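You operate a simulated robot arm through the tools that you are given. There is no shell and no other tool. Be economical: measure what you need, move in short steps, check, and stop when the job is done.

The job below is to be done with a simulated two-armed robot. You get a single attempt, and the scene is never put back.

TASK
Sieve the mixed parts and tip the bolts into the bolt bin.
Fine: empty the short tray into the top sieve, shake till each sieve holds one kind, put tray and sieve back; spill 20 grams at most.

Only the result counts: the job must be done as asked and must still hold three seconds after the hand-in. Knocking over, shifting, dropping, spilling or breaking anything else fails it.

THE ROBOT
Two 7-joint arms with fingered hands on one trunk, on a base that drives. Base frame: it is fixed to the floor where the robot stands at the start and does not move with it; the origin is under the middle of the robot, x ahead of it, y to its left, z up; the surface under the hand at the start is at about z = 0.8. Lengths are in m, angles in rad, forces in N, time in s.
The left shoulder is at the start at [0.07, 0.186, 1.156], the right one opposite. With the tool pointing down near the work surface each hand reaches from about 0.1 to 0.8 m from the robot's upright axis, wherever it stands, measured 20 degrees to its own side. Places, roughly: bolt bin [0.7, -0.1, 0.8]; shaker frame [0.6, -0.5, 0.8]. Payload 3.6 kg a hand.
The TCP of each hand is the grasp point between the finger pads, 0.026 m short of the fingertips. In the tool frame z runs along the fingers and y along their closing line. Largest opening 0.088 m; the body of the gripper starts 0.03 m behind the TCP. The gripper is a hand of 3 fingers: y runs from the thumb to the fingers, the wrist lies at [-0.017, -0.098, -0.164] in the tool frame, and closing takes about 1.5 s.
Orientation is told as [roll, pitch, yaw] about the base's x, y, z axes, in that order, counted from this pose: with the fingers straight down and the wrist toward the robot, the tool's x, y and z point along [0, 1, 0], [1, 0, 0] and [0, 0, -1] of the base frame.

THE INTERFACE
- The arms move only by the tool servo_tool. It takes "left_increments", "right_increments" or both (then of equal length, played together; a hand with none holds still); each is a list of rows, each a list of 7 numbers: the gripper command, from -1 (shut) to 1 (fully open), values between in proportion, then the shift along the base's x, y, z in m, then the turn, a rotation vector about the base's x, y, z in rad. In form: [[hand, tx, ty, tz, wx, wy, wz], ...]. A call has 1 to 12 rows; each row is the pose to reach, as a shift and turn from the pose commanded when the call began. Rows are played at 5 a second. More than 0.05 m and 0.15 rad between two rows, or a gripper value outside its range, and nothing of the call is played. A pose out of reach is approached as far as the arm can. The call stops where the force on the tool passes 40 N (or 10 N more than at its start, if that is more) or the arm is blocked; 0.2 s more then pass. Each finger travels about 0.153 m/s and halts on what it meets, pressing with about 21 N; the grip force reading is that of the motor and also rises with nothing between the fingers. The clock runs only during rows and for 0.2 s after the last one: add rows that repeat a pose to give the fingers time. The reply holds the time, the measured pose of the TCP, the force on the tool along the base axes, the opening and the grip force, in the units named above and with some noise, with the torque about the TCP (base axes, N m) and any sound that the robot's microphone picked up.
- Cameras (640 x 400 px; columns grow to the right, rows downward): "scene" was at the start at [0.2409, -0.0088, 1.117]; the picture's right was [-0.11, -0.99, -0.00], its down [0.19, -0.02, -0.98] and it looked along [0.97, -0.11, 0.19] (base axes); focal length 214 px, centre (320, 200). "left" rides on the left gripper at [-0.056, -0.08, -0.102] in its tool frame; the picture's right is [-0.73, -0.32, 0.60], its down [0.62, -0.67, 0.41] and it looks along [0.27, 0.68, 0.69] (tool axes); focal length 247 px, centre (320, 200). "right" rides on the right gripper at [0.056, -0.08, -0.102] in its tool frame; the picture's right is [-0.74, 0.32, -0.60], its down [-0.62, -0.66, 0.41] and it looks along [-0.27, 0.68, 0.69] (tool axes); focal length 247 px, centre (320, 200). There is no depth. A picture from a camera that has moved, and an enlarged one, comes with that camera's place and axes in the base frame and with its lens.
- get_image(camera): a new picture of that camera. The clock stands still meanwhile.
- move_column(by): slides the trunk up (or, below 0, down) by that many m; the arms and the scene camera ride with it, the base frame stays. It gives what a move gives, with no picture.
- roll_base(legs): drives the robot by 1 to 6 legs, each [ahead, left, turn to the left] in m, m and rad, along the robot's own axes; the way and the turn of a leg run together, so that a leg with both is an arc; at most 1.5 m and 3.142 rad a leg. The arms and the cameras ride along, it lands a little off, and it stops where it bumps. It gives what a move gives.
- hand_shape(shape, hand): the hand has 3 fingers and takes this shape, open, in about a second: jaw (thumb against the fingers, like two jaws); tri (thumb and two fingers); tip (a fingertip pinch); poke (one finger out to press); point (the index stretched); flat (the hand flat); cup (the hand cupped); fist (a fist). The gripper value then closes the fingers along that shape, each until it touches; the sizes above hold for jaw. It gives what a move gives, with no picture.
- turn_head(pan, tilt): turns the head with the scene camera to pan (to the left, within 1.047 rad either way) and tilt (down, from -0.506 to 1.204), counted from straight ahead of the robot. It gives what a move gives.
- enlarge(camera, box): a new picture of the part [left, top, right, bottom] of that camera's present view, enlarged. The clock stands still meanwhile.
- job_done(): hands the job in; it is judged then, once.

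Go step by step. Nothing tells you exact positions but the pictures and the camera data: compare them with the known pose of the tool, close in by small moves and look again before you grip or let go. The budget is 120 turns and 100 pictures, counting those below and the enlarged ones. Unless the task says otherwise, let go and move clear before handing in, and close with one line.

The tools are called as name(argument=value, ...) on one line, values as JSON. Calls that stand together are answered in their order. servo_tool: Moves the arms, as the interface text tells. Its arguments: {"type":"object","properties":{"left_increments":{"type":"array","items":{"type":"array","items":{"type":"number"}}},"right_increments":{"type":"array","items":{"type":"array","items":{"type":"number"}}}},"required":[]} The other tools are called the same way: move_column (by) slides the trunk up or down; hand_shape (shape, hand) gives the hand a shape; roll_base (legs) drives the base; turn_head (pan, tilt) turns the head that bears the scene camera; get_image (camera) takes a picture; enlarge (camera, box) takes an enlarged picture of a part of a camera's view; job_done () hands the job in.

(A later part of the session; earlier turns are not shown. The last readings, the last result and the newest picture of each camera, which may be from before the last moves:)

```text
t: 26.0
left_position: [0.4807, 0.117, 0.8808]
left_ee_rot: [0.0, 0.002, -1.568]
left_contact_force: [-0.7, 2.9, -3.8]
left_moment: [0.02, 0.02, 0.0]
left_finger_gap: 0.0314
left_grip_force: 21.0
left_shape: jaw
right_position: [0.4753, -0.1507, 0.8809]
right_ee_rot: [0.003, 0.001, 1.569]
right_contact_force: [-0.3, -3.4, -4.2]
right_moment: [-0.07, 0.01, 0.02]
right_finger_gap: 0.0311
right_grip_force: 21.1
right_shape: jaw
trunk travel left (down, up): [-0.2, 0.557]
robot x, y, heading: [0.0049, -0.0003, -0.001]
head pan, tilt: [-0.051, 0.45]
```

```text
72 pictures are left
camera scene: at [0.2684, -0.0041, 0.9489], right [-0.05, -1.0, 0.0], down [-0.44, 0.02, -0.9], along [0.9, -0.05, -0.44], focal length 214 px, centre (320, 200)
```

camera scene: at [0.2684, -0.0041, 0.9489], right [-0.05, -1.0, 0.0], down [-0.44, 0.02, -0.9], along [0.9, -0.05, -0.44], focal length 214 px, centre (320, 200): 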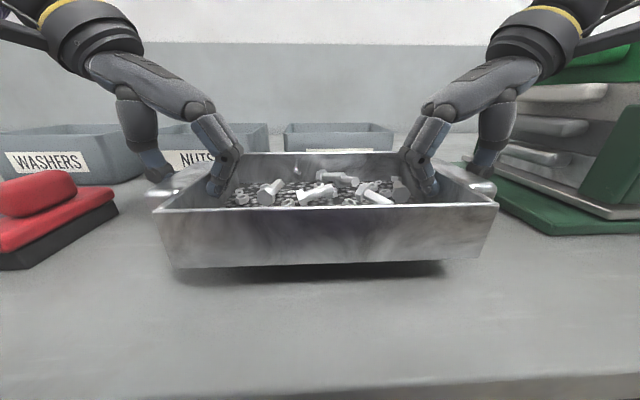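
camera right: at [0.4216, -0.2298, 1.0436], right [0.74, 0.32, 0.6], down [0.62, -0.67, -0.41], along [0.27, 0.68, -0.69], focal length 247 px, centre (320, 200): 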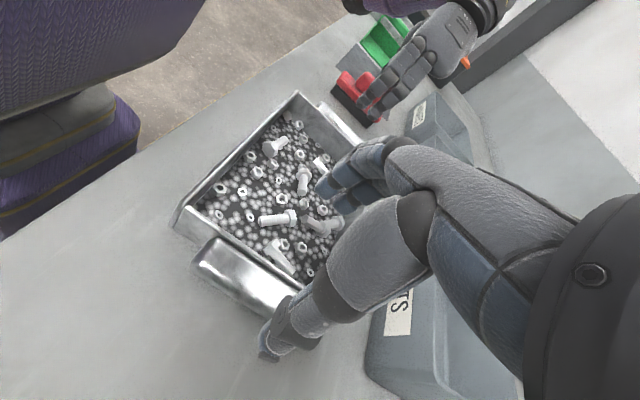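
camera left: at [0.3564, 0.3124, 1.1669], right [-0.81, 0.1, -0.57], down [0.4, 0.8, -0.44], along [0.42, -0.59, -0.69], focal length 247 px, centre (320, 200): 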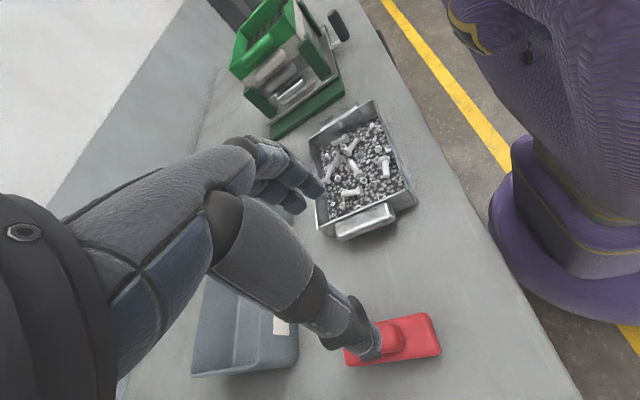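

The tray (~0.8 kg) is held level. I'll raise it with the trunk and drive right, over the sieve.

move_column(by=0.25)

roll_base(legs=[[0, -0.485, 0]])

turn_head(pan=0.0, tilt=0.6)

get_image(camera="scene")

get_image(camera="right")

get_image(camera="left")

```text
t: 28.5
left_position: [0.4799, 0.1177, 1.1319]
left_ee_rot: [0.002, 0.001, -1.57]
left_contact_force: [0.3, -2.2, -4.5]
left_moment: [-0.05, 0.03, 0.01]
left_finger_gap: 0.0316
left_grip_force: 20.9
left_shape: jaw
right_position: [0.4764, -0.1508, 1.1296]
right_ee_rot: [0.002, 0.0, 1.569]
right_contact_force: [-1.2, 2.1, -4.0]
right_moment: [0.02, 0.0, 0.03]
right_finger_gap: 0.0312
right_grip_force: 20.8
right_shape: jaw
trunk travel left (down, up): [-0.45, 0.307]
robot x, y, heading: [0.0029, 0.0003, 0.007]
head pan, tilt: [-0.051, 0.45]
```

```text
t: 31.4
left_position: [0.4804, -0.3719, 1.1312]
left_ee_rot: [0.001, 0.002, -1.566]
left_contact_force: [0.1, -2.9, -3.6]
left_moment: [-0.08, 0.01, 0.0]
left_finger_gap: 0.0316
left_grip_force: 20.7
left_shape: jaw
right_position: [0.4764, -0.6395, 1.1303]
right_ee_rot: [0.002, 0.001, 1.569]
right_contact_force: [0.5, 2.8, -3.8]
right_moment: [0.07, 0.04, 0.02]
right_finger_gap: 0.0311
right_grip_force: 20.9
right_shape: jaw
trunk travel left (down, up): [-0.45, 0.307]
robot x, y, heading: [-0.001, -0.4871, 0.001]
head pan, tilt: [-0.051, 0.45]
```

```text
t: 32.1
left_position: [0.4809, -0.3719, 1.131]
left_ee_rot: [0.001, 0.002, -1.568]
left_contact_force: [0.7, -2.2, -4.2]
left_moment: [-0.08, 0.02, 0.02]
left_finger_gap: 0.0314
left_grip_force: 20.9
left_shape: jaw
right_position: [0.4775, -0.6386, 1.1309]
right_ee_rot: [0.003, 0.002, 1.568]
right_contact_force: [-0.9, 1.4, -4.8]
right_moment: [0.04, -0.01, 0.01]
right_finger_gap: 0.0313
right_grip_force: 20.8
right_shape: jaw
trunk travel left (down, up): [-0.45, 0.307]
robot x, y, heading: [0.0017, -0.4852, -0.0]
head pan, tilt: [0.0, 0.6]
```

```text
71 pictures are left
camera scene: at [0.2286, -0.488, 1.205], right [0.0, -1.0, 0.0], down [-0.57, 0.0, -0.82], along [0.82, 0.0, -0.57], focal length 214 px, centre (320, 200)
```

scene: 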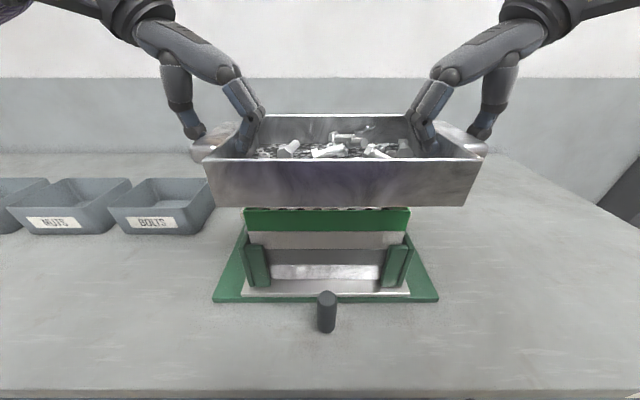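

```text
70 pictures are left
camera right: at [0.4192, -0.7192, 1.2329], right [0.74, 0.32, 0.6], down [0.62, -0.67, -0.41], along [0.27, 0.67, -0.69], focal length 247 px, centre (320, 200)
```

right: 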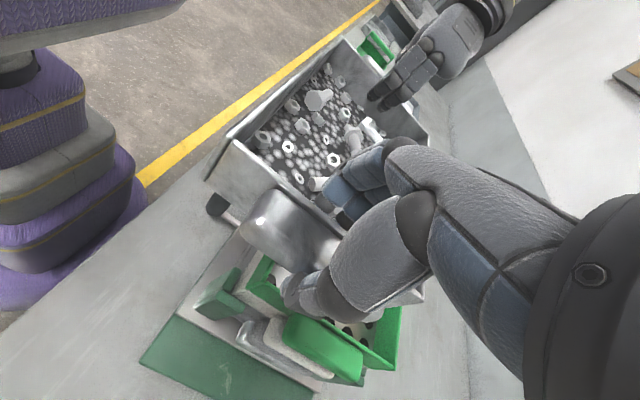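

```text
69 pictures are left
camera left: at [0.4227, -0.2909, 1.2329], right [-0.74, 0.32, -0.6], down [0.62, 0.67, -0.41], along [0.27, -0.67, -0.69], focal length 247 px, centre (320, 200)
```

left: 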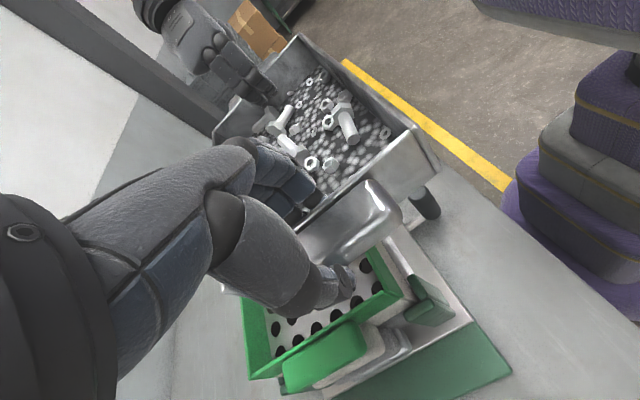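

The sieve's top opening is at about x 0.50–0.69, y −0.633–−0.365 (handles on both ends). Moving the tray over it and starting to tip slowly toward me.

servo_tool(left_increments=[[-1, 0.036, 0.002, -0.005, 0, 0, 0], [-1, 0.072, 0.004, -0.01, 0, 0, 0], [-1, 0.108, 0.006, -0.02, 0, 0, 0], [-1, 0.145, 0.007, -0.025, 0, 0, 0], [-1, 0.145, 0.007, -0.03, 0, -0.1, 0], [-1, 0.145, 0.007, -0.03, 0, -0.2, 0], [-1, 0.145, 0.007, -0.03, 0, -0.3, 0], [-1, 0.145, 0.007, -0.03, 0, -0.4, 0]], right_increments=[[-1, 0.037, 0.002, -0.005, 0, 0, 0], [-1, 0.074, 0.004, -0.01, 0, 0, 0], [-1, 0.11, 0.006, -0.02, 0, 0, 0], [-1, 0.148, 0.007, -0.025, 0, 0, 0], [-1, 0.148, 0.007, -0.03, 0, -0.1, 0], [-1, 0.148, 0.007, -0.03, 0, -0.2, 0], [-1, 0.148, 0.007, -0.03, 0, -0.3, 0], [-1, 0.148, 0.007, -0.03, 0, -0.4, 0]])

get_image(camera="scene")

```text
t: 33.0
left_position: [0.589, -0.3821, 1.1142]
left_ee_rot: [0.0, -0.021, -1.601]
left_contact_force: [-11.6, -22.1, -2.0]
left_moment: [-0.49, 0.26, -0.86]
left_finger_gap: 0.0411
left_grip_force: 20.8
left_shape: jaw
left hand out of reach, approached as far as the arm can: row 4
right_position: [0.5259, -0.6589, 1.1395]
right_ee_rot: [-0.01, -0.014, 1.567]
right_contact_force: [10.8, 21.9, -7.1]
right_moment: [0.23, -0.34, -0.85]
right_finger_gap: 0.0357
right_grip_force: 21.0
right_shape: jaw
right hand out of reach, approached as far as the arm can: row 1, 2, 3, 4
trunk travel left (down, up): [-0.45, 0.307]
robot x, y, heading: [0.0019, -0.488, 0.0]
head pan, tilt: [0.0, 0.6]
stopped in row 4 (right hand): the force on the tool passed its limit at 43 N (the readings are from after the stop); the commanded pose is now the measured one
```

```text
68 pictures are left
camera scene: at [0.2294, -0.489, 1.2047], right [0.0, -1.0, 0.0], down [-0.57, 0.0, -0.82], along [0.82, 0.0, -0.57], focal length 214 px, centre (320, 200)
```

scene: 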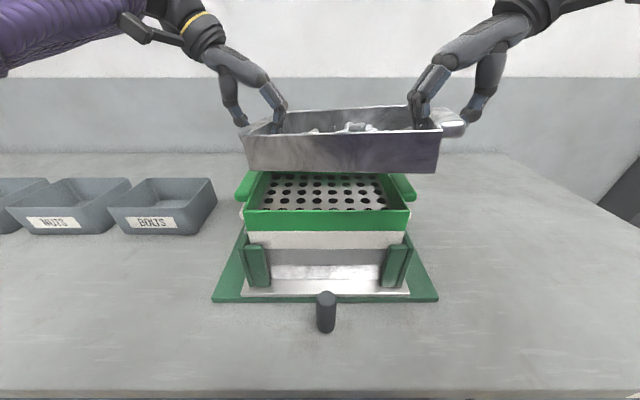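

The right arm ran out of reach and the tray skewed. I'll bring the left hand back to square the tray at once, then look.

servo_tool(left_increments=[[-1, -0.03, -0.003, 0.012, 0, 0, 0.015], [-1, -0.061, -0.007, 0.025, 0, 0.02, 0.03], [-1, -0.061, -0.007, 0.025, 0, 0.02, 0.03]], right_increments=[[-1, 0, 0, 0, 0.005, 0.007, 0], [-1, 0, 0, 0, 0.01, 0.014, 0], [-1, 0, 0, 0, 0.01, 0.014, 0]])

get_image(camera="scene")

get_image(camera="left")

get_image(camera="right")

```text
t: 33.8
left_position: [0.5305, -0.3805, 1.1396]
left_ee_rot: [-0.02, -0.014, -1.558]
left_contact_force: [-0.1, -8.9, -5.2]
left_moment: [0.22, 0.06, 0.02]
left_finger_gap: 0.0384
left_grip_force: 21.1
left_shape: jaw
right_position: [0.5233, -0.6622, 1.139]
right_ee_rot: [0.009, -0.021, 1.568]
right_contact_force: [-0.1, 7.1, -3.6]
right_moment: [0.19, -0.02, 0.03]
right_finger_gap: 0.0321
right_grip_force: 21.1
right_shape: jaw
trunk travel left (down, up): [-0.45, 0.307]
robot x, y, heading: [-0.0005, -0.4885, -0.001]
head pan, tilt: [0.0, 0.6]
```

```text
67 pictures are left
camera scene: at [0.2291, -0.4882, 1.2048], right [0.0, -1.0, 0.0], down [-0.57, 0.0, -0.82], along [0.82, 0.0, -0.57], focal length 214 px, centre (320, 200)
```

scene: 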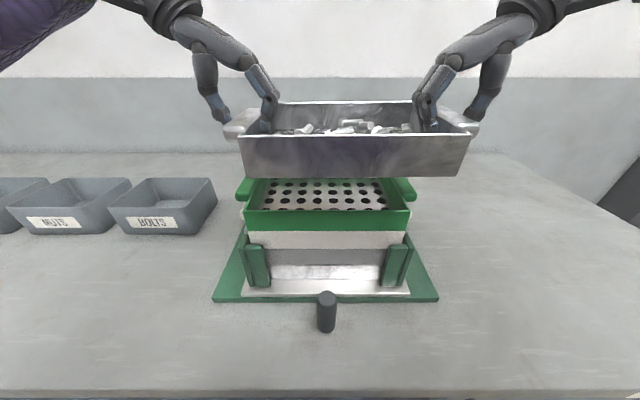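

```text
66 pictures are left
camera left: at [0.4743, -0.299, 1.2411], right [-0.75, 0.3, -0.59], down [0.61, 0.67, -0.43], along [0.26, -0.68, -0.68], focal length 247 px, centre (320, 200)
```

left: 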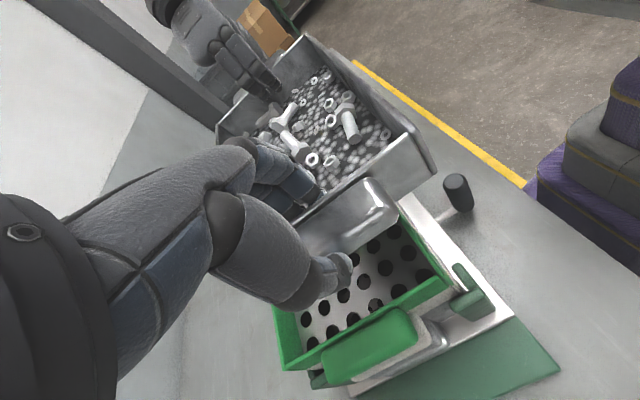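

```text
65 pictures are left
camera right: at [0.4658, -0.7437, 1.2411], right [0.74, 0.3, 0.6], down [0.62, -0.66, -0.43], along [0.26, 0.69, -0.68], focal length 247 px, centre (320, 200)
```

right: 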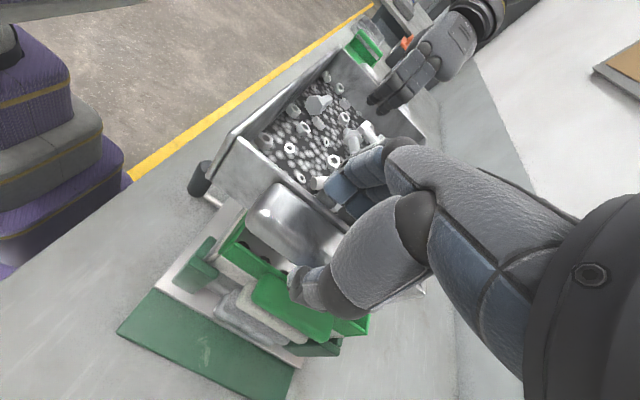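

Tray is square and nothing spilled. I'll bring the hands together again and check the bench clearance below for driving forward.

servo_tool(left_increments=[[-1, -0.002, -0.002, 0, 0.01, 0.005, -0.005], [-1, -0.004, -0.004, 0, 0.02, 0.01, -0.01], [-1, -0.004, -0.004, 0, 0.02, 0.01, -0.01], [-1, -0.004, -0.004, 0, 0.02, 0.01, -0.01]], right_increments=[[-1, 0, 0.005, 0, -0.005, 0.01, 0], [-1, 0, 0.01, 0, -0.01, 0.02, 0], [-1, 0, 0.01, 0, -0.01, 0.02, 0], [-1, 0, 0.01, 0, -0.01, 0.02, 0]])

turn_head(pan=0.0, tilt=1.2)

get_image(camera="scene")

```text
t: 34.8
left_position: [0.5262, -0.3843, 1.1403]
left_ee_rot: [-0.029, 0.007, -1.569]
left_contact_force: [0.1, 4.0, -4.7]
left_moment: [0.37, 0.02, 0.02]
left_finger_gap: 0.0332
left_grip_force: 21.1
left_shape: jaw
right_position: [0.5151, -0.6563, 1.141]
right_ee_rot: [0.026, -0.009, 1.565]
right_contact_force: [0.5, -4.3, -2.9]
right_moment: [-0.27, -0.03, -0.07]
right_finger_gap: 0.031
right_grip_force: 21.4
right_shape: jaw
right hand out of reach, approached as far as the arm can: row 1, 2, 3, 4
trunk travel left (down, up): [-0.45, 0.307]
robot x, y, heading: [-0.0001, -0.4935, -0.002]
head pan, tilt: [0.0, 0.6]
```

```text
t: 35.8
left_position: [0.525, -0.3846, 1.1407]
left_ee_rot: [-0.029, 0.004, -1.569]
left_contact_force: [-0.3, 5.8, -4.3]
left_moment: [0.44, 0.02, 0.01]
left_finger_gap: 0.0329
left_grip_force: 21.3
left_shape: jaw
right_position: [0.5163, -0.655, 1.1425]
right_ee_rot: [0.027, -0.01, 1.565]
right_contact_force: [0.1, -6.0, -3.5]
right_moment: [-0.29, -0.01, -0.03]
right_finger_gap: 0.0309
right_grip_force: 21.0
right_shape: jaw
trunk travel left (down, up): [-0.45, 0.307]
robot x, y, heading: [-0.0001, -0.4893, -0.001]
head pan, tilt: [0.0, 1.201]
```

```text
64 pictures are left
camera scene: at [0.1961, -0.4882, 1.1604], right [0.0, -1.0, 0.0], down [-0.93, 0.0, -0.36], along [0.36, 0.0, -0.93], focal length 214 px, centre (320, 200)
```

scene: 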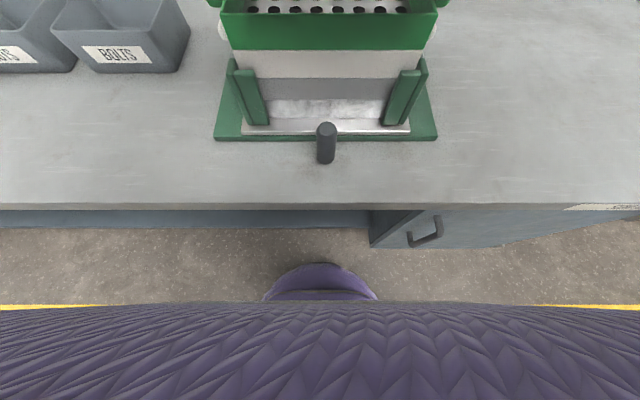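

There's little room to drive forward, but a small base shift right and forward will even out the two arms' reach. I'll do that and recentre the tray.

roll_base(legs=[[0.035, -0.03, 0]])

servo_tool(left_increments=[[-1, -0.006, 0.016, 0, 0, 0, 0], [-1, -0.012, 0.032, 0, 0, 0, 0], [-1, -0.012, 0.048, 0, 0, 0, 0], [-1, -0.012, 0.048, 0, 0, 0, 0]], right_increments=[[-1, -0.002, 0.016, 0, 0, 0, 0], [-1, -0.004, 0.032, 0, 0, 0, 0], [-1, -0.004, 0.048, 0, 0, 0, 0], [-1, -0.004, 0.048, 0, 0, 0, 0]])

turn_head(pan=0.0, tilt=0.6)

get_image(camera="scene")

```text
t: 36.7
left_position: [0.5626, -0.4179, 1.1393]
left_ee_rot: [-0.03, 0.005, -1.57]
left_contact_force: [-0.6, 4.8, -5.1]
left_moment: [0.41, 0.03, -0.03]
left_finger_gap: 0.0328
left_grip_force: 20.7
left_shape: jaw
right_position: [0.5521, -0.6872, 1.1405]
right_ee_rot: [0.028, -0.012, 1.565]
right_contact_force: [-0.6, -5.2, -3.7]
right_moment: [-0.25, -0.01, -0.03]
right_finger_gap: 0.0308
right_grip_force: 21.1
right_shape: jaw
trunk travel left (down, up): [-0.45, 0.307]
robot x, y, heading: [0.0356, -0.5192, -0.001]
head pan, tilt: [0.0, 1.201]
```

```text
t: 37.7
left_position: [0.5482, -0.3689, 1.139]
left_ee_rot: [-0.026, 0.002, -1.573]
left_contact_force: [-3.8, -19.0, -3.8]
left_moment: [-0.35, 0.07, -0.28]
left_finger_gap: 0.0375
left_grip_force: 21.9
left_shape: jaw
right_position: [0.5285, -0.6498, 1.1468]
right_ee_rot: [0.024, -0.012, 1.566]
right_contact_force: [2.8, 19.1, -4.6]
right_moment: [0.27, -0.11, -0.31]
right_finger_gap: 0.0324
right_grip_force: 20.5
right_shape: jaw
right hand out of reach, approached as far as the arm can: row 1, 2, 3, 4
trunk travel left (down, up): [-0.45, 0.307]
robot x, y, heading: [0.0351, -0.5172, -0.003]
head pan, tilt: [0.0, 1.201]
```

```text
t: 38.7
left_position: [0.5492, -0.369, 1.1384]
left_ee_rot: [-0.026, 0.003, -1.57]
left_contact_force: [-3.2, -20.8, -3.5]
left_moment: [-0.39, 0.09, -0.35]
left_finger_gap: 0.0383
left_grip_force: 20.8
left_shape: jaw
right_position: [0.5288, -0.6518, 1.1476]
right_ee_rot: [0.026, -0.011, 1.566]
right_contact_force: [3.5, 21.1, -6.2]
right_moment: [0.35, -0.07, -0.31]
right_finger_gap: 0.0332
right_grip_force: 21.6
right_shape: jaw
trunk travel left (down, up): [-0.45, 0.307]
robot x, y, heading: [0.032, -0.5196, 0.002]
head pan, tilt: [0.0, 0.6]
```

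```text
63 pictures are left
camera scene: at [0.2632, -0.5183, 1.2048], right [0.0, -1.0, 0.0], down [-0.57, 0.0, -0.82], along [0.82, 0.0, -0.57], focal length 214 px, centre (320, 200)
```

scene: 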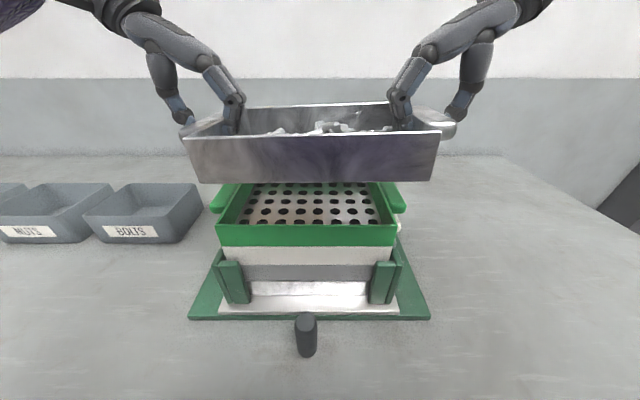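

The right arm resists inward motion, so I'll relax the pull with the left hand and start a small safe tilt, which shortens the wrist reach; lateral centring I'll do with the base.

servo_tool(left_increments=[[-1, -0.006, -0.007, 0.003, 0.01, 0, 0], [-1, -0.012, -0.013, 0.006, 0.02, 0, 0], [-1, -0.015, -0.014, 0.008, 0.025, -0.08, 0], [-1, -0.015, -0.014, 0.008, 0.025, -0.16, 0], [-1, -0.015, -0.014, 0.008, 0.025, -0.16, 0]], right_increments=[[-1, 0, -0.014, 0, 0, 0, 0], [-1, 0, -0.014, 0, 0, 0, 0], [-1, 0, -0.014, 0, 0, -0.08, 0], [-1, 0, -0.014, 0, 0, -0.16, 0], [-1, 0, -0.014, 0, 0, -0.16, 0]])

get_image(camera="scene")

```text
t: 39.9
left_position: [0.5337, -0.3815, 1.1478]
left_ee_rot: [0.133, 0.031, -1.564]
left_contact_force: [0.5, -14.4, -4.0]
left_moment: [-0.35, 0.0, 0.08]
left_finger_gap: 0.0388
left_grip_force: 21.0
left_shape: jaw
right_position: [0.5304, -0.6661, 1.1465]
right_ee_rot: [-0.133, -0.01, 1.566]
right_contact_force: [-0.8, 14.0, -5.0]
right_moment: [0.36, 0.07, 0.2]
right_finger_gap: 0.0328
right_grip_force: 21.5
right_shape: jaw
trunk travel left (down, up): [-0.45, 0.307]
robot x, y, heading: [0.0356, -0.5213, 0.004]
head pan, tilt: [0.0, 0.6]
```

```text
62 pictures are left
camera scene: at [0.2633, -0.5183, 1.2049], right [0.0, -1.0, 0.0], down [-0.57, 0.0, -0.82], along [0.82, 0.0, -0.57], focal length 214 px, centre (320, 200)
```

scene: 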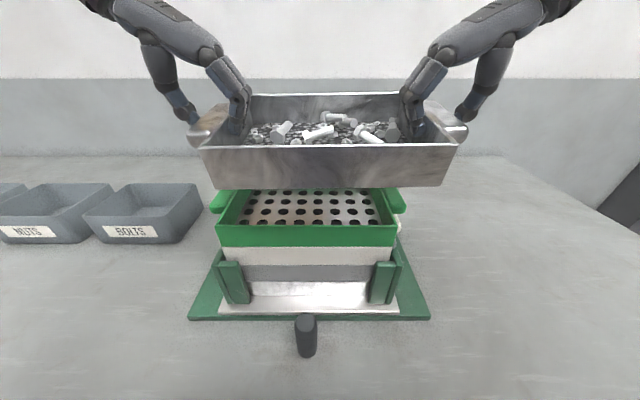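

Tilt works with the right arm following. Relaxing the stretch and testing forward motion with a little more tilt.

servo_tool(left_increments=[[-1, 0, -0.007, 0, 0, 0, 0], [-1, 0, -0.014, 0, 0, 0, 0], [-1, 0.01, -0.014, 0, 0, -0.05, 0], [-1, 0.02, -0.014, 0, 0, -0.1, 0]], right_increments=[[-1, 0, 0, 0, 0, 0, 0], [-1, 0, 0, 0, 0, 0, 0], [-1, 0.01, 0, 0, 0, -0.05, 0], [-1, 0.02, 0, 0, 0, -0.1, 0]])

```text
t: 40.9
left_position: [0.5544, -0.3949, 1.1482]
left_ee_rot: [0.233, 0.03, -1.563]
left_contact_force: [0.8, 3.9, -4.3]
left_moment: [0.23, 0.01, 0.13]
left_finger_gap: 0.0329
left_grip_force: 21.1
left_shape: jaw
right_position: [0.5501, -0.6651, 1.1478]
right_ee_rot: [-0.232, -0.009, 1.568]
right_contact_force: [-0.3, -2.6, -4.5]
right_moment: [-0.18, 0.03, 0.04]
right_finger_gap: 0.0308
right_grip_force: 20.7
right_shape: jaw
trunk travel left (down, up): [-0.45, 0.307]
robot x, y, heading: [0.0359, -0.5203, -0.002]
head pan, tilt: [0.0, 0.6]
```

Now both arms follow. Advancing further over the sieve and centring laterally with the base.

servo_tool(left_increments=[[-1, 0.014, 0, -0.005, 0, -0.02, 0], [-1, 0.028, 0, -0.01, 0, -0.04, 0], [-1, 0.042, 0, -0.015, 0, -0.06, 0], [-1, 0.052, 0, -0.015, 0, -0.08, 0]], right_increments=[[-1, 0.015, 0, -0.005, 0, -0.02, 0], [-1, 0.03, 0, -0.01, 0, -0.04, 0], [-1, 0.045, 0, -0.015, 0, -0.06, 0], [-1, 0.055, 0, -0.015, 0, -0.08, 0]])

roll_base(legs=[[0, 0.032, 0]])

get_image(camera="scene")

```text
t: 41.9
left_position: [0.6046, -0.3986, 1.1342]
left_ee_rot: [0.314, 0.025, -1.565]
left_contact_force: [0.0, -6.3, -3.4]
left_moment: [-0.06, 0.05, -0.1]
left_finger_gap: 0.0334
left_grip_force: 21.2
left_shape: jaw
right_position: [0.5935, -0.67, 1.1386]
right_ee_rot: [-0.315, -0.011, 1.57]
right_contact_force: [1.5, 6.3, -4.8]
right_moment: [-0.08, 0.07, -0.09]
right_finger_gap: 0.031
right_grip_force: 20.8
right_shape: jaw
right hand out of reach, approached as far as the arm can: row 3, 4
trunk travel left (down, up): [-0.45, 0.307]
robot x, y, heading: [0.0291, -0.5205, 0.005]
head pan, tilt: [0.0, 0.6]
```

```text
t: 42.8
left_position: [0.6049, -0.3626, 1.1342]
left_ee_rot: [0.312, 0.027, -1.563]
left_contact_force: [-0.8, -9.4, -2.6]
left_moment: [-0.2, 0.06, -0.13]
left_finger_gap: 0.0338
left_grip_force: 21.0
left_shape: jaw
right_position: [0.5933, -0.6376, 1.1367]
right_ee_rot: [-0.312, -0.009, 1.569]
right_contact_force: [1.8, 10.2, -4.2]
right_moment: [-0.01, 0.04, -0.06]
right_finger_gap: 0.0311
right_grip_force: 20.9
right_shape: jaw
trunk travel left (down, up): [-0.45, 0.307]
robot x, y, heading: [0.0376, -0.4854, -0.005]
head pan, tilt: [0.0, 0.6]
```

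```text
61 pictures are left
camera scene: at [0.2633, -0.485, 1.2049], right [0.0, -1.0, 0.0], down [-0.57, 0.0, -0.82], along [0.82, 0.0, -0.57], focal length 214 px, centre (320, 200)
```

scene: 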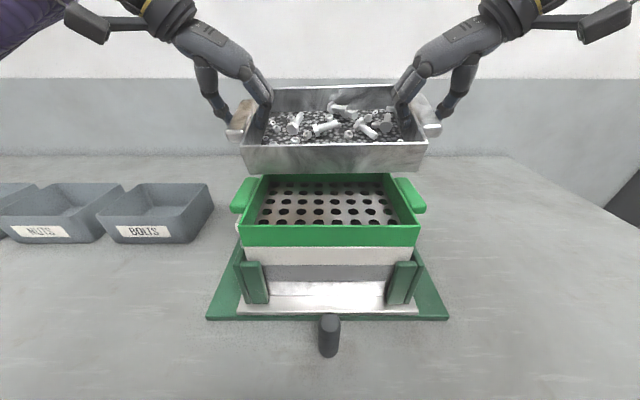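

Tray is centred over the sieve. Now tipping slowly while lowering a little.

servo_tool(left_increments=[[-1, 0, -0.003, -0.004, 0, -0.08, 0], [-1, 0, -0.003, -0.008, 0, -0.16, 0], [-1, 0, -0.003, -0.012, 0, -0.24, 0], [-1, 0, -0.003, -0.016, 0, -0.32, 0], [-1, 0, -0.003, -0.02, 0, -0.4, 0]], right_increments=[[-1, 0, 0, -0.004, 0, -0.08, 0], [-1, 0, 0, -0.008, 0, -0.16, 0], [-1, 0, 0, -0.012, 0, -0.24, 0], [-1, 0, 0, -0.016, 0, -0.32, 0], [-1, 0, 0, -0.02, 0, -0.4, 0]])

get_image(camera="scene")

```text
t: 44.0
left_position: [0.6053, -0.3677, 1.1147]
left_ee_rot: [0.716, 0.02, -1.553]
left_contact_force: [-1.4, 1.4, -4.2]
left_moment: [0.03, 0.11, -0.03]
left_finger_gap: 0.0326
left_grip_force: 21.2
left_shape: jaw
right_position: [0.5931, -0.6387, 1.1173]
right_ee_rot: [-0.71, -0.01, 1.573]
right_contact_force: [0.8, -0.8, -5.5]
right_moment: [-0.24, 0.14, -0.14]
right_finger_gap: 0.0307
right_grip_force: 20.9
right_shape: jaw
trunk travel left (down, up): [-0.45, 0.307]
robot x, y, heading: [0.0333, -0.4851, 0.0]
head pan, tilt: [0.0, 0.6]
```

```text
60 pictures are left
camera scene: at [0.2631, -0.4859, 1.205], right [0.0, -1.0, 0.0], down [-0.57, 0.0, -0.82], along [0.82, 0.0, -0.57], focal length 214 px, centre (320, 200)
```

scene: 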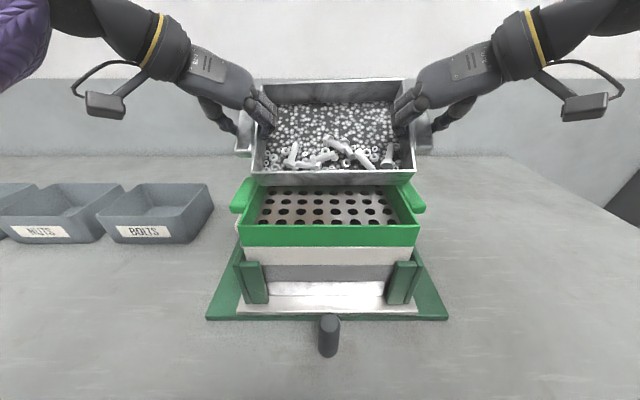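

Contents have slid to the near wall but none has spilled. Shift forward a bit and keep tipping.

servo_tool(left_increments=[[-1, 0.008, 0, -0.008, 0, 0, 0], [-1, 0.016, 0, -0.016, 0, 0, 0], [-1, 0.018, 0, -0.022, 0, -0.08, 0], [-1, 0.018, 0, -0.026, 0, -0.16, 0], [-1, 0.018, 0, -0.026, 0, -0.24, 0], [-1, 0.018, 0, -0.026, 0, -0.32, 0]], right_increments=[[-1, 0.012, 0, -0.008, 0, 0, 0], [-1, 0.024, 0, -0.016, 0, 0, 0], [-1, 0.028, 0, -0.022, 0, -0.08, 0], [-1, 0.028, 0, -0.026, 0, -0.16, 0], [-1, 0.028, 0, -0.026, 0, -0.24, 0], [-1, 0.028, 0, -0.026, 0, -0.32, 0]])

get_image(camera="scene")

```text
t: 45.4
left_position: [0.6226, -0.3686, 1.0877]
left_ee_rot: [1.035, 0.013, -1.548]
left_contact_force: [-0.5, -9.9, -1.5]
left_moment: [-0.3, 0.14, -0.14]
left_finger_gap: 0.033
left_grip_force: 20.9
left_shape: jaw
right_position: [0.6152, -0.6425, 1.0971]
right_ee_rot: [-1.035, -0.01, 1.578]
right_contact_force: [-0.4, 10.3, -3.7]
right_moment: [-0.2, 0.23, 0.13]
right_finger_gap: 0.0313
right_grip_force: 21.1
right_shape: jaw
right hand out of reach, approached as far as the arm can: row 3, 4, 5, 6
trunk travel left (down, up): [-0.45, 0.307]
robot x, y, heading: [0.035, -0.4881, 0.003]
head pan, tilt: [0.0, 0.6]
```

```text
59 pictures are left
camera scene: at [0.2626, -0.4862, 1.2051], right [0.0, -1.0, 0.0], down [-0.57, 0.0, -0.82], along [0.82, 0.0, -0.57], focal length 214 px, centre (320, 200)
```

scene: 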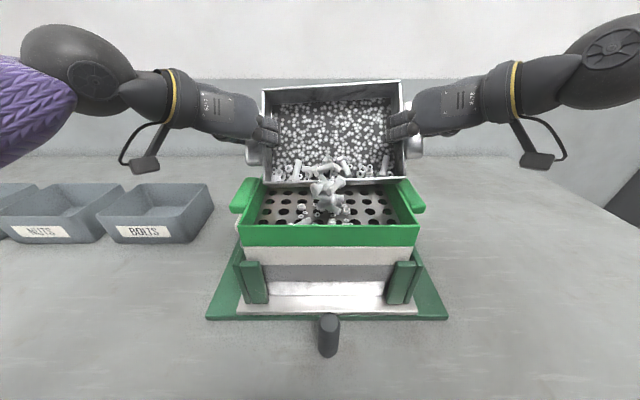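

Parts pour into the middle of the sieve. Continuing to tip.

servo_tool(left_increments=[[-1, -0.002, -0.003, 0.005, 0, -0.07, 0], [-1, -0.005, -0.005, 0.008, 0, -0.14, 0], [-1, -0.005, -0.005, 0.008, 0, -0.21, 0], [-1, -0.005, -0.005, 0.008, 0, -0.28, 0], [-1, -0.005, -0.005, 0.008, 0, -0.35, 0], [-1, -0.005, -0.005, 0.008, 0, -0.42, 0]], right_increments=[[-1, -0.002, 0, 0.002, 0, -0.07, 0], [-1, -0.002, 0, 0.002, 0, -0.14, 0], [-1, -0.002, 0, 0.002, 0, -0.21, 0], [-1, -0.002, 0, 0.002, 0, -0.28, 0], [-1, -0.002, 0, 0.002, 0, -0.35, 0], [-1, -0.002, 0, 0.002, 0, -0.42, 0]])

get_image(camera="scene")

```text
t: 46.8
left_position: [0.6176, -0.3758, 1.0976]
left_ee_rot: [1.457, -0.001, -1.547]
left_contact_force: [-2.7, -23.0, 5.6]
left_moment: [-0.72, -0.09, -0.75]
left_finger_gap: 0.0373
left_grip_force: 21.0
left_shape: jaw
right_position: [0.6028, -0.6585, 1.1203]
right_ee_rot: [-1.453, -0.005, 1.585]
right_contact_force: [2.1, 23.1, -8.1]
right_moment: [-0.6, 0.18, 0.42]
right_finger_gap: 0.0332
right_grip_force: 20.9
right_shape: jaw
right hand out of reach, approached as far as the arm can: row 2, 3, 4, 5, 6
trunk travel left (down, up): [-0.45, 0.307]
robot x, y, heading: [0.0362, -0.4833, 0.001]
head pan, tilt: [0.0, 0.6]
```

```text
58 pictures are left
camera scene: at [0.2627, -0.4864, 1.2051], right [0.0, -1.0, 0.0], down [-0.57, 0.0, -0.82], along [0.82, 0.0, -0.57], focal length 214 px, centre (320, 200)
```

scene: 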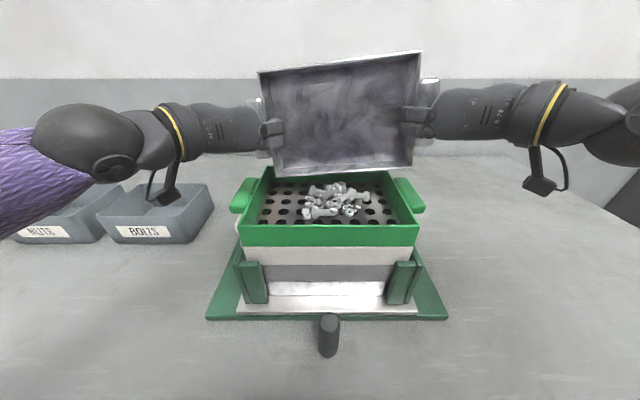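

The tray looks empty. The right hand hit its limit and the tray skews, so I'll relax the left hand toward it and enlarge to check emptiness.

servo_tool(left_increments=[[-1, -0.006, -0.008, 0.012, 0, 0, 0], [-1, -0.012, -0.016, 0.023, 0, 0, 0], [-1, -0.012, -0.016, 0.023, 0, 0, 0]], right_increments=[[-1, 0, 0, 0, 0, 0, 0], [-1, 0, 0, 0, 0, 0, 0], [-1, 0, 0, 0, 0, 0, 0]])

enlarge(camera="scene", box=[190, 40, 470, 350])

```text
t: 47.5
left_position: [0.6063, -0.3868, 1.1196]
left_ee_rot: [1.453, 0.007, -1.542]
left_contact_force: [-0.6, -1.6, -0.1]
left_moment: [-0.04, 0.02, 0.0]
left_finger_gap: 0.0334
left_grip_force: 21.2
left_shape: jaw
right_position: [0.6034, -0.6619, 1.1212]
right_ee_rot: [-1.453, -0.008, 1.577]
right_contact_force: [-0.2, 1.9, -2.3]
right_moment: [-0.12, 0.08, 0.03]
right_finger_gap: 0.0313
right_grip_force: 20.6
right_shape: jaw
trunk travel left (down, up): [-0.45, 0.307]
robot x, y, heading: [0.0351, -0.488, -0.001]
head pan, tilt: [0.0, 0.6]
```

```text
1.29 times, centred on (330, 195) of scene
camera zoom: at [0.2628, -0.4863, 1.205], right [0.0, -1.0, 0.0], down [-0.57, 0.0, -0.82], along [0.82, 0.0, -0.57], focal length 277 px, centre (307, 206)
```

zoom: 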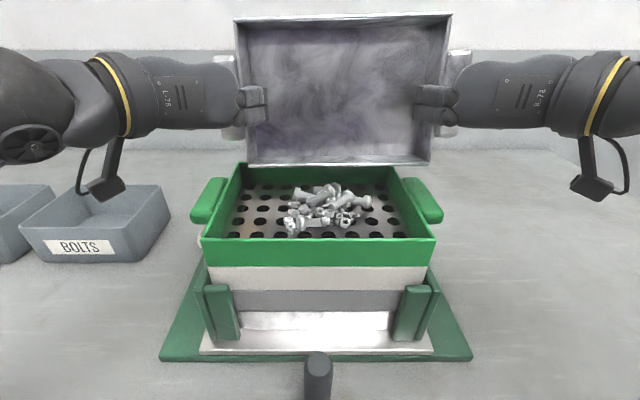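

The tray is empty and nothing spilled. Untilting and drawing back.

servo_tool(left_increments=[[-1, 0, 0, 0.01, 0, 0.132, 0], [-1, 0, 0, 0.02, 0, 0.264, 0], [-1, -0.01, 0, 0.02, 0, 0.396, 0], [-1, -0.02, 0, 0.02, 0, 0.528, 0], [-1, -0.035, 0, 0.02, 0, 0.66, 0], [-1, -0.05, 0, 0.02, 0, 0.792, 0], [-1, -0.065, 0, 0.02, 0, 0.924, 0], [-1, -0.08, 0, 0.02, 0, 1.056, 0], [-1, -0.095, 0, 0.02, 0, 1.188, 0], [-1, -0.11, 0, 0.02, 0, 1.32, 0], [-1, -0.12, 0, 0.02, 0, 1.45, 0]], right_increments=[[-1, 0, 0, 0.01, 0, 0.132, 0], [-1, 0, 0, 0.02, 0, 0.264, 0], [-1, -0.01, 0, 0.02, 0, 0.396, 0], [-1, -0.02, 0, 0.02, 0, 0.528, 0], [-1, -0.035, 0, 0.02, 0, 0.66, 0], [-1, -0.05, 0, 0.02, 0, 0.792, 0], [-1, -0.065, 0, 0.02, 0, 0.924, 0], [-1, -0.08, 0, 0.02, 0, 1.056, 0], [-1, -0.095, 0, 0.02, 0, 1.188, 0], [-1, -0.11, 0, 0.02, 0, 1.32, 0], [-1, -0.12, 0, 0.02, 0, 1.45, 0]])

```text
t: 50.0
left_position: [0.4871, -0.3882, 1.1398]
left_ee_rot: [0.0, 0.028, -1.572]
left_contact_force: [0.7, -3.4, -1.8]
left_moment: [0.07, -0.01, 0.04]
left_finger_gap: 0.0325
left_grip_force: 21.3
left_shape: jaw
right_position: [0.4829, -0.6588, 1.142]
right_ee_rot: [-0.001, -0.011, 1.565]
right_contact_force: [-0.1, 3.9, -1.4]
right_moment: [-0.03, -0.04, 0.02]
right_finger_gap: 0.031
right_grip_force: 20.7
right_shape: jaw
trunk travel left (down, up): [-0.45, 0.307]
robot x, y, heading: [0.0349, -0.4878, 0.001]
head pan, tilt: [0.0, 0.6]
```

roll_base(legs=[[-0.008, 0.507, 0]])

move_column(by=-0.25)

turn_head(pan=-0.05, tilt=0.6)

get_image(camera="scene")

get_image(camera="right")

```text
t: 52.9
left_position: [0.4802, 0.1167, 1.1401]
left_ee_rot: [0.001, 0.028, -1.572]
left_contact_force: [0.4, -4.5, -1.8]
left_moment: [0.03, 0.02, 0.03]
left_finger_gap: 0.0324
left_grip_force: 21.1
left_shape: jaw
right_position: [0.4758, -0.1542, 1.1426]
right_ee_rot: [-0.003, -0.01, 1.564]
right_contact_force: [0.1, 4.8, -1.1]
right_moment: [0.05, 0.01, 0.0]
right_finger_gap: 0.031
right_grip_force: 20.7
right_shape: jaw
trunk travel left (down, up): [-0.45, 0.307]
robot x, y, heading: [0.0277, 0.0196, -0.006]
head pan, tilt: [0.0, 0.6]
```

```text
t: 55.5
left_position: [0.4786, 0.1153, 0.8901]
left_ee_rot: [0.003, 0.028, -1.572]
left_contact_force: [-0.5, -3.3, -0.9]
left_moment: [0.06, 0.04, 0.02]
left_finger_gap: 0.0325
left_grip_force: 21.2
left_shape: jaw
right_position: [0.4737, -0.1542, 0.893]
right_ee_rot: [-0.002, -0.009, 1.565]
right_contact_force: [-0.3, 3.6, -1.0]
right_moment: [0.02, 0.03, 0.02]
right_finger_gap: 0.031
right_grip_force: 20.9
right_shape: jaw
trunk travel left (down, up): [-0.2, 0.557]
robot x, y, heading: [0.0245, 0.0207, -0.003]
head pan, tilt: [0.0, 0.6]
```

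```text
t: 56.1
left_position: [0.4795, 0.1161, 0.8896]
left_ee_rot: [0.001, 0.028, -1.572]
left_contact_force: [-0.1, -3.3, -1.1]
left_moment: [0.05, 0.02, 0.03]
left_finger_gap: 0.0325
left_grip_force: 20.8
left_shape: jaw
right_position: [0.4745, -0.154, 0.8913]
right_ee_rot: [-0.004, -0.011, 1.563]
right_contact_force: [-0.4, 4.2, -2.0]
right_moment: [0.01, 0.0, -0.01]
right_finger_gap: 0.0312
right_grip_force: 20.9
right_shape: jaw
trunk travel left (down, up): [-0.2, 0.557]
robot x, y, heading: [0.0263, 0.0145, 0.003]
head pan, tilt: [-0.051, 0.6]
```

```text
56 pictures are left
camera scene: at [0.292, 0.0142, 0.9354], right [-0.05, -1.0, 0.0], down [-0.56, 0.03, -0.82], along [0.82, -0.04, -0.57], focal length 214 px, centre (320, 200)
```

scene: 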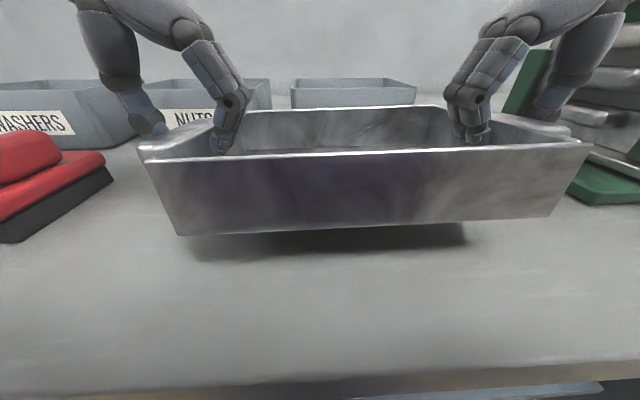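

```text
55 pictures are left
camera right: at [0.4171, -0.2356, 0.9933], right [0.73, 0.31, 0.6], down [0.62, -0.67, -0.42], along [0.27, 0.68, -0.68], focal length 247 px, centre (320, 200)
```

right: 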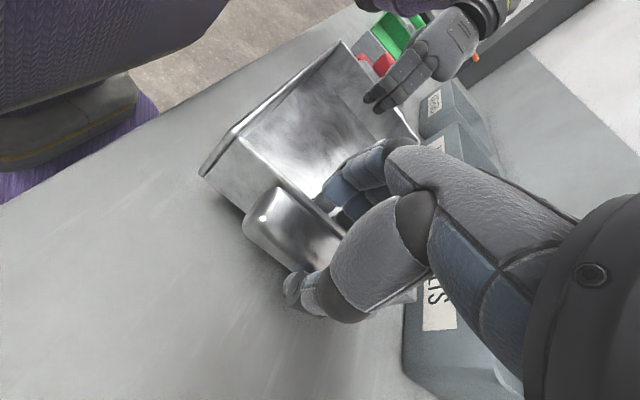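

Tray is above its original spot. Lowering gently.

servo_tool(left_increments=[[-1, 0, 0, -0.012, 0, 0, 0], [-1, 0, 0, -0.024, 0, 0, 0], [-1, 0, 0, -0.032, 0, 0, 0], [-1, 0, 0, -0.037, 0, 0, 0], [-1, 0, 0, -0.04, 0, 0, 0]], right_increments=[[-1, 0, 0, -0.013, 0, 0, 0], [-1, 0, 0, -0.026, 0, 0, 0], [-1, 0, 0, -0.034, 0, 0, 0], [-1, 0, 0, -0.039, 0, 0, 0], [-1, 0, 0, -0.042, 0, 0, 0]])

get_image(camera="scene")

```text
t: 57.3
left_position: [0.4789, 0.1145, 0.8549]
left_ee_rot: [0.01, 0.02, -1.57]
left_contact_force: [-2.2, -0.5, 26.6]
left_moment: [0.06, -0.04, 0.0]
left_finger_gap: 0.0343
left_grip_force: 21.7
left_shape: jaw
right_position: [0.4748, -0.1549, 0.8527]
right_ee_rot: [-0.009, -0.009, 1.565]
right_contact_force: [2.7, 0.2, 4.8]
right_moment: [0.01, -0.09, -0.05]
right_finger_gap: 0.0313
right_grip_force: 21.0
right_shape: jaw
trunk travel left (down, up): [-0.2, 0.557]
robot x, y, heading: [0.026, 0.019, -0.003]
head pan, tilt: [-0.051, 0.6]
```

```text
54 pictures are left
camera scene: at [0.2903, 0.0139, 0.9365], right [-0.05, -1.0, 0.0], down [-0.56, 0.03, -0.83], along [0.82, -0.04, -0.56], focal length 214 px, centre (320, 200)
```

scene: 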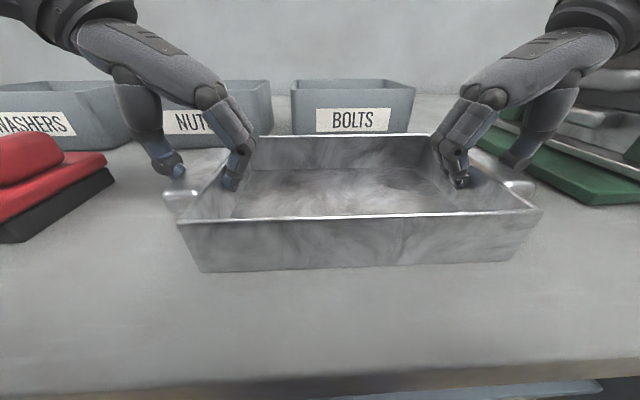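

Tray rests on the bench. Releasing and rising straight up.

servo_tool(left_increments=[[-1, 0, 0, 0.003, 0, 0, 0], [0.3, 0, 0, 0.003, 0, 0, 0], [0.7, 0, 0, 0.003, 0, 0, 0], [0.7, 0, 0, 0.003, 0, 0, 0], [0.7, 0, 0, 0.02, 0, 0, 0], [0.7, 0, 0, 0.06, 0, 0, 0], [0.7, 0, 0, 0.1, 0, 0, 0]], right_increments=[[-1, 0, 0, 0.0, 0, 0, 0], [0.3, 0, 0, 0.0, 0, 0, 0], [0.7, 0, 0, 0.0, 0, 0, 0], [0.7, 0, 0, 0.0, 0, 0, 0], [0.7, 0, 0, 0.02, 0, 0, 0], [0.7, 0, 0, 0.06, 0, 0, 0], [0.7, 0, 0, 0.1, 0, 0, 0]])

get_image(camera="scene")

```text
t: 58.9
left_position: [0.478, 0.1139, 0.9499]
left_ee_rot: [0.003, 0.028, -1.573]
left_contact_force: [-0.7, 0.5, -0.5]
left_moment: [0.0, 0.0, 0.01]
left_finger_gap: 0.0746
left_grip_force: 0.0
left_shape: jaw
right_position: [0.4754, -0.1552, 0.9488]
right_ee_rot: [-0.003, -0.008, 1.564]
right_contact_force: [-0.3, 0.3, 0.4]
right_moment: [-0.01, 0.04, -0.02]
right_finger_gap: 0.0748
right_grip_force: 0.0
right_shape: jaw
trunk travel left (down, up): [-0.2, 0.557]
robot x, y, heading: [0.0248, 0.017, 0.0]
head pan, tilt: [-0.051, 0.6]
```

```text
53 pictures are left
camera scene: at [0.2915, 0.0142, 0.9356], right [-0.05, -1.0, 0.0], down [-0.56, 0.03, -0.83], along [0.82, -0.04, -0.56], focal length 214 px, centre (320, 200)
```

scene: 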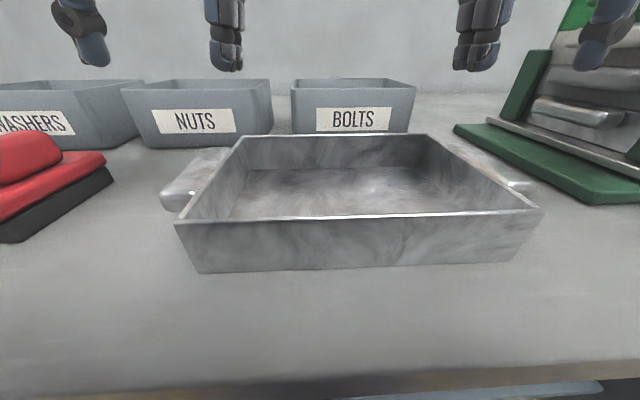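

Tray is back in place. Now raise the trunk and drive right to look at the shaker knob.

move_column(by=0.2)

roll_base(legs=[[-0.03, -0.38, 0]])

turn_head(pan=-0.4, tilt=0.85)

get_image(camera="scene")

get_image(camera="right")

```text
t: 61.1
left_position: [0.4794, 0.1161, 1.1507]
left_ee_rot: [0.002, 0.029, -1.573]
left_contact_force: [-0.7, 0.0, -0.4]
left_moment: [-0.02, -0.01, -0.01]
left_finger_gap: 0.0745
left_grip_force: 0.0
left_shape: jaw
right_position: [0.4746, -0.1557, 1.1492]
right_ee_rot: [-0.003, -0.008, 1.564]
right_contact_force: [0.6, -0.2, -0.3]
right_moment: [-0.01, -0.03, -0.02]
right_finger_gap: 0.0746
right_grip_force: 0.0
right_shape: jaw
trunk travel left (down, up): [-0.4, 0.357]
robot x, y, heading: [0.0299, 0.0216, 0.002]
head pan, tilt: [-0.051, 0.6]
```

```text
t: 63.5
left_position: [0.4465, -0.2671, 1.1512]
left_ee_rot: [0.003, 0.028, -1.581]
left_contact_force: [0.2, 0.2, 1.3]
left_moment: [0.01, -0.02, 0.01]
left_finger_gap: 0.0743
left_grip_force: 0.1
left_shape: jaw
right_position: [0.4411, -0.5372, 1.1486]
right_ee_rot: [-0.003, -0.01, 1.556]
right_contact_force: [-0.8, 0.2, -0.2]
right_moment: [0.0, -0.03, -0.02]
right_finger_gap: 0.0746
right_grip_force: 0.0
right_shape: jaw
trunk travel left (down, up): [-0.4, 0.357]
robot x, y, heading: [-0.0065, -0.3567, -0.009]
head pan, tilt: [-0.051, 0.6]
```

```text
t: 64.3
left_position: [0.4471, -0.267, 1.1509]
left_ee_rot: [0.004, 0.026, -1.58]
left_contact_force: [0.3, 1.0, 0.5]
left_moment: [0.05, 0.02, 0.0]
left_finger_gap: 0.0744
left_grip_force: 0.0
left_shape: jaw
right_position: [0.4414, -0.5368, 1.1504]
right_ee_rot: [-0.003, -0.011, 1.557]
right_contact_force: [-1.3, 0.0, 0.3]
right_moment: [-0.04, 0.02, 0.03]
right_finger_gap: 0.0745
right_grip_force: 0.1
right_shape: jaw
trunk travel left (down, up): [-0.4, 0.357]
robot x, y, heading: [-0.0074, -0.3645, -0.012]
head pan, tilt: [-0.4, 0.85]
```

```text
52 pictures are left
camera scene: at [0.2105, -0.3923, 1.1314], right [-0.4, -0.92, 0.0], down [-0.69, 0.3, -0.66], along [0.61, -0.26, -0.75], focal length 214 px, centre (320, 200)
```

scene: 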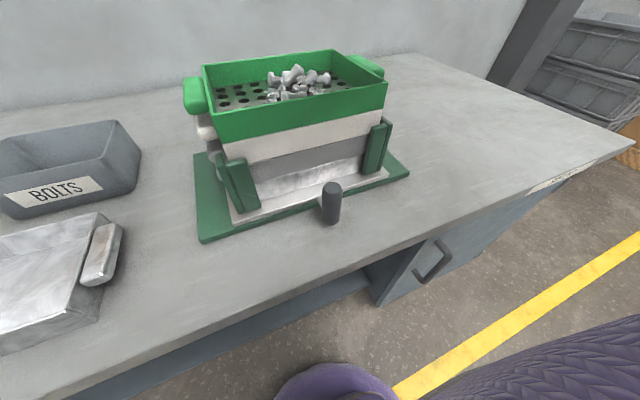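

```text
51 pictures are left
camera right: at [0.3821, -0.6174, 1.2513], right [0.74, 0.3, 0.6], down [0.62, -0.67, -0.42], along [0.28, 0.68, -0.68], focal length 247 px, centre (320, 200)
```

right: 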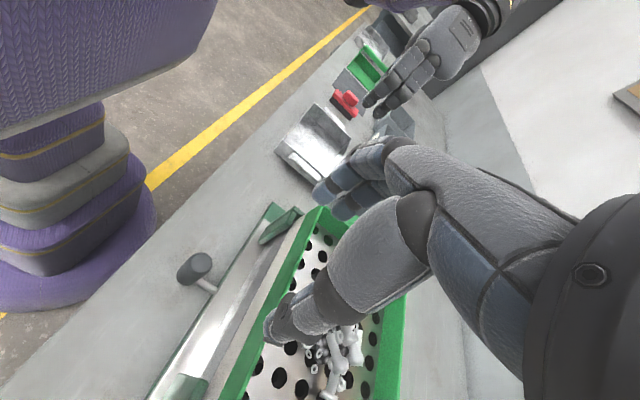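

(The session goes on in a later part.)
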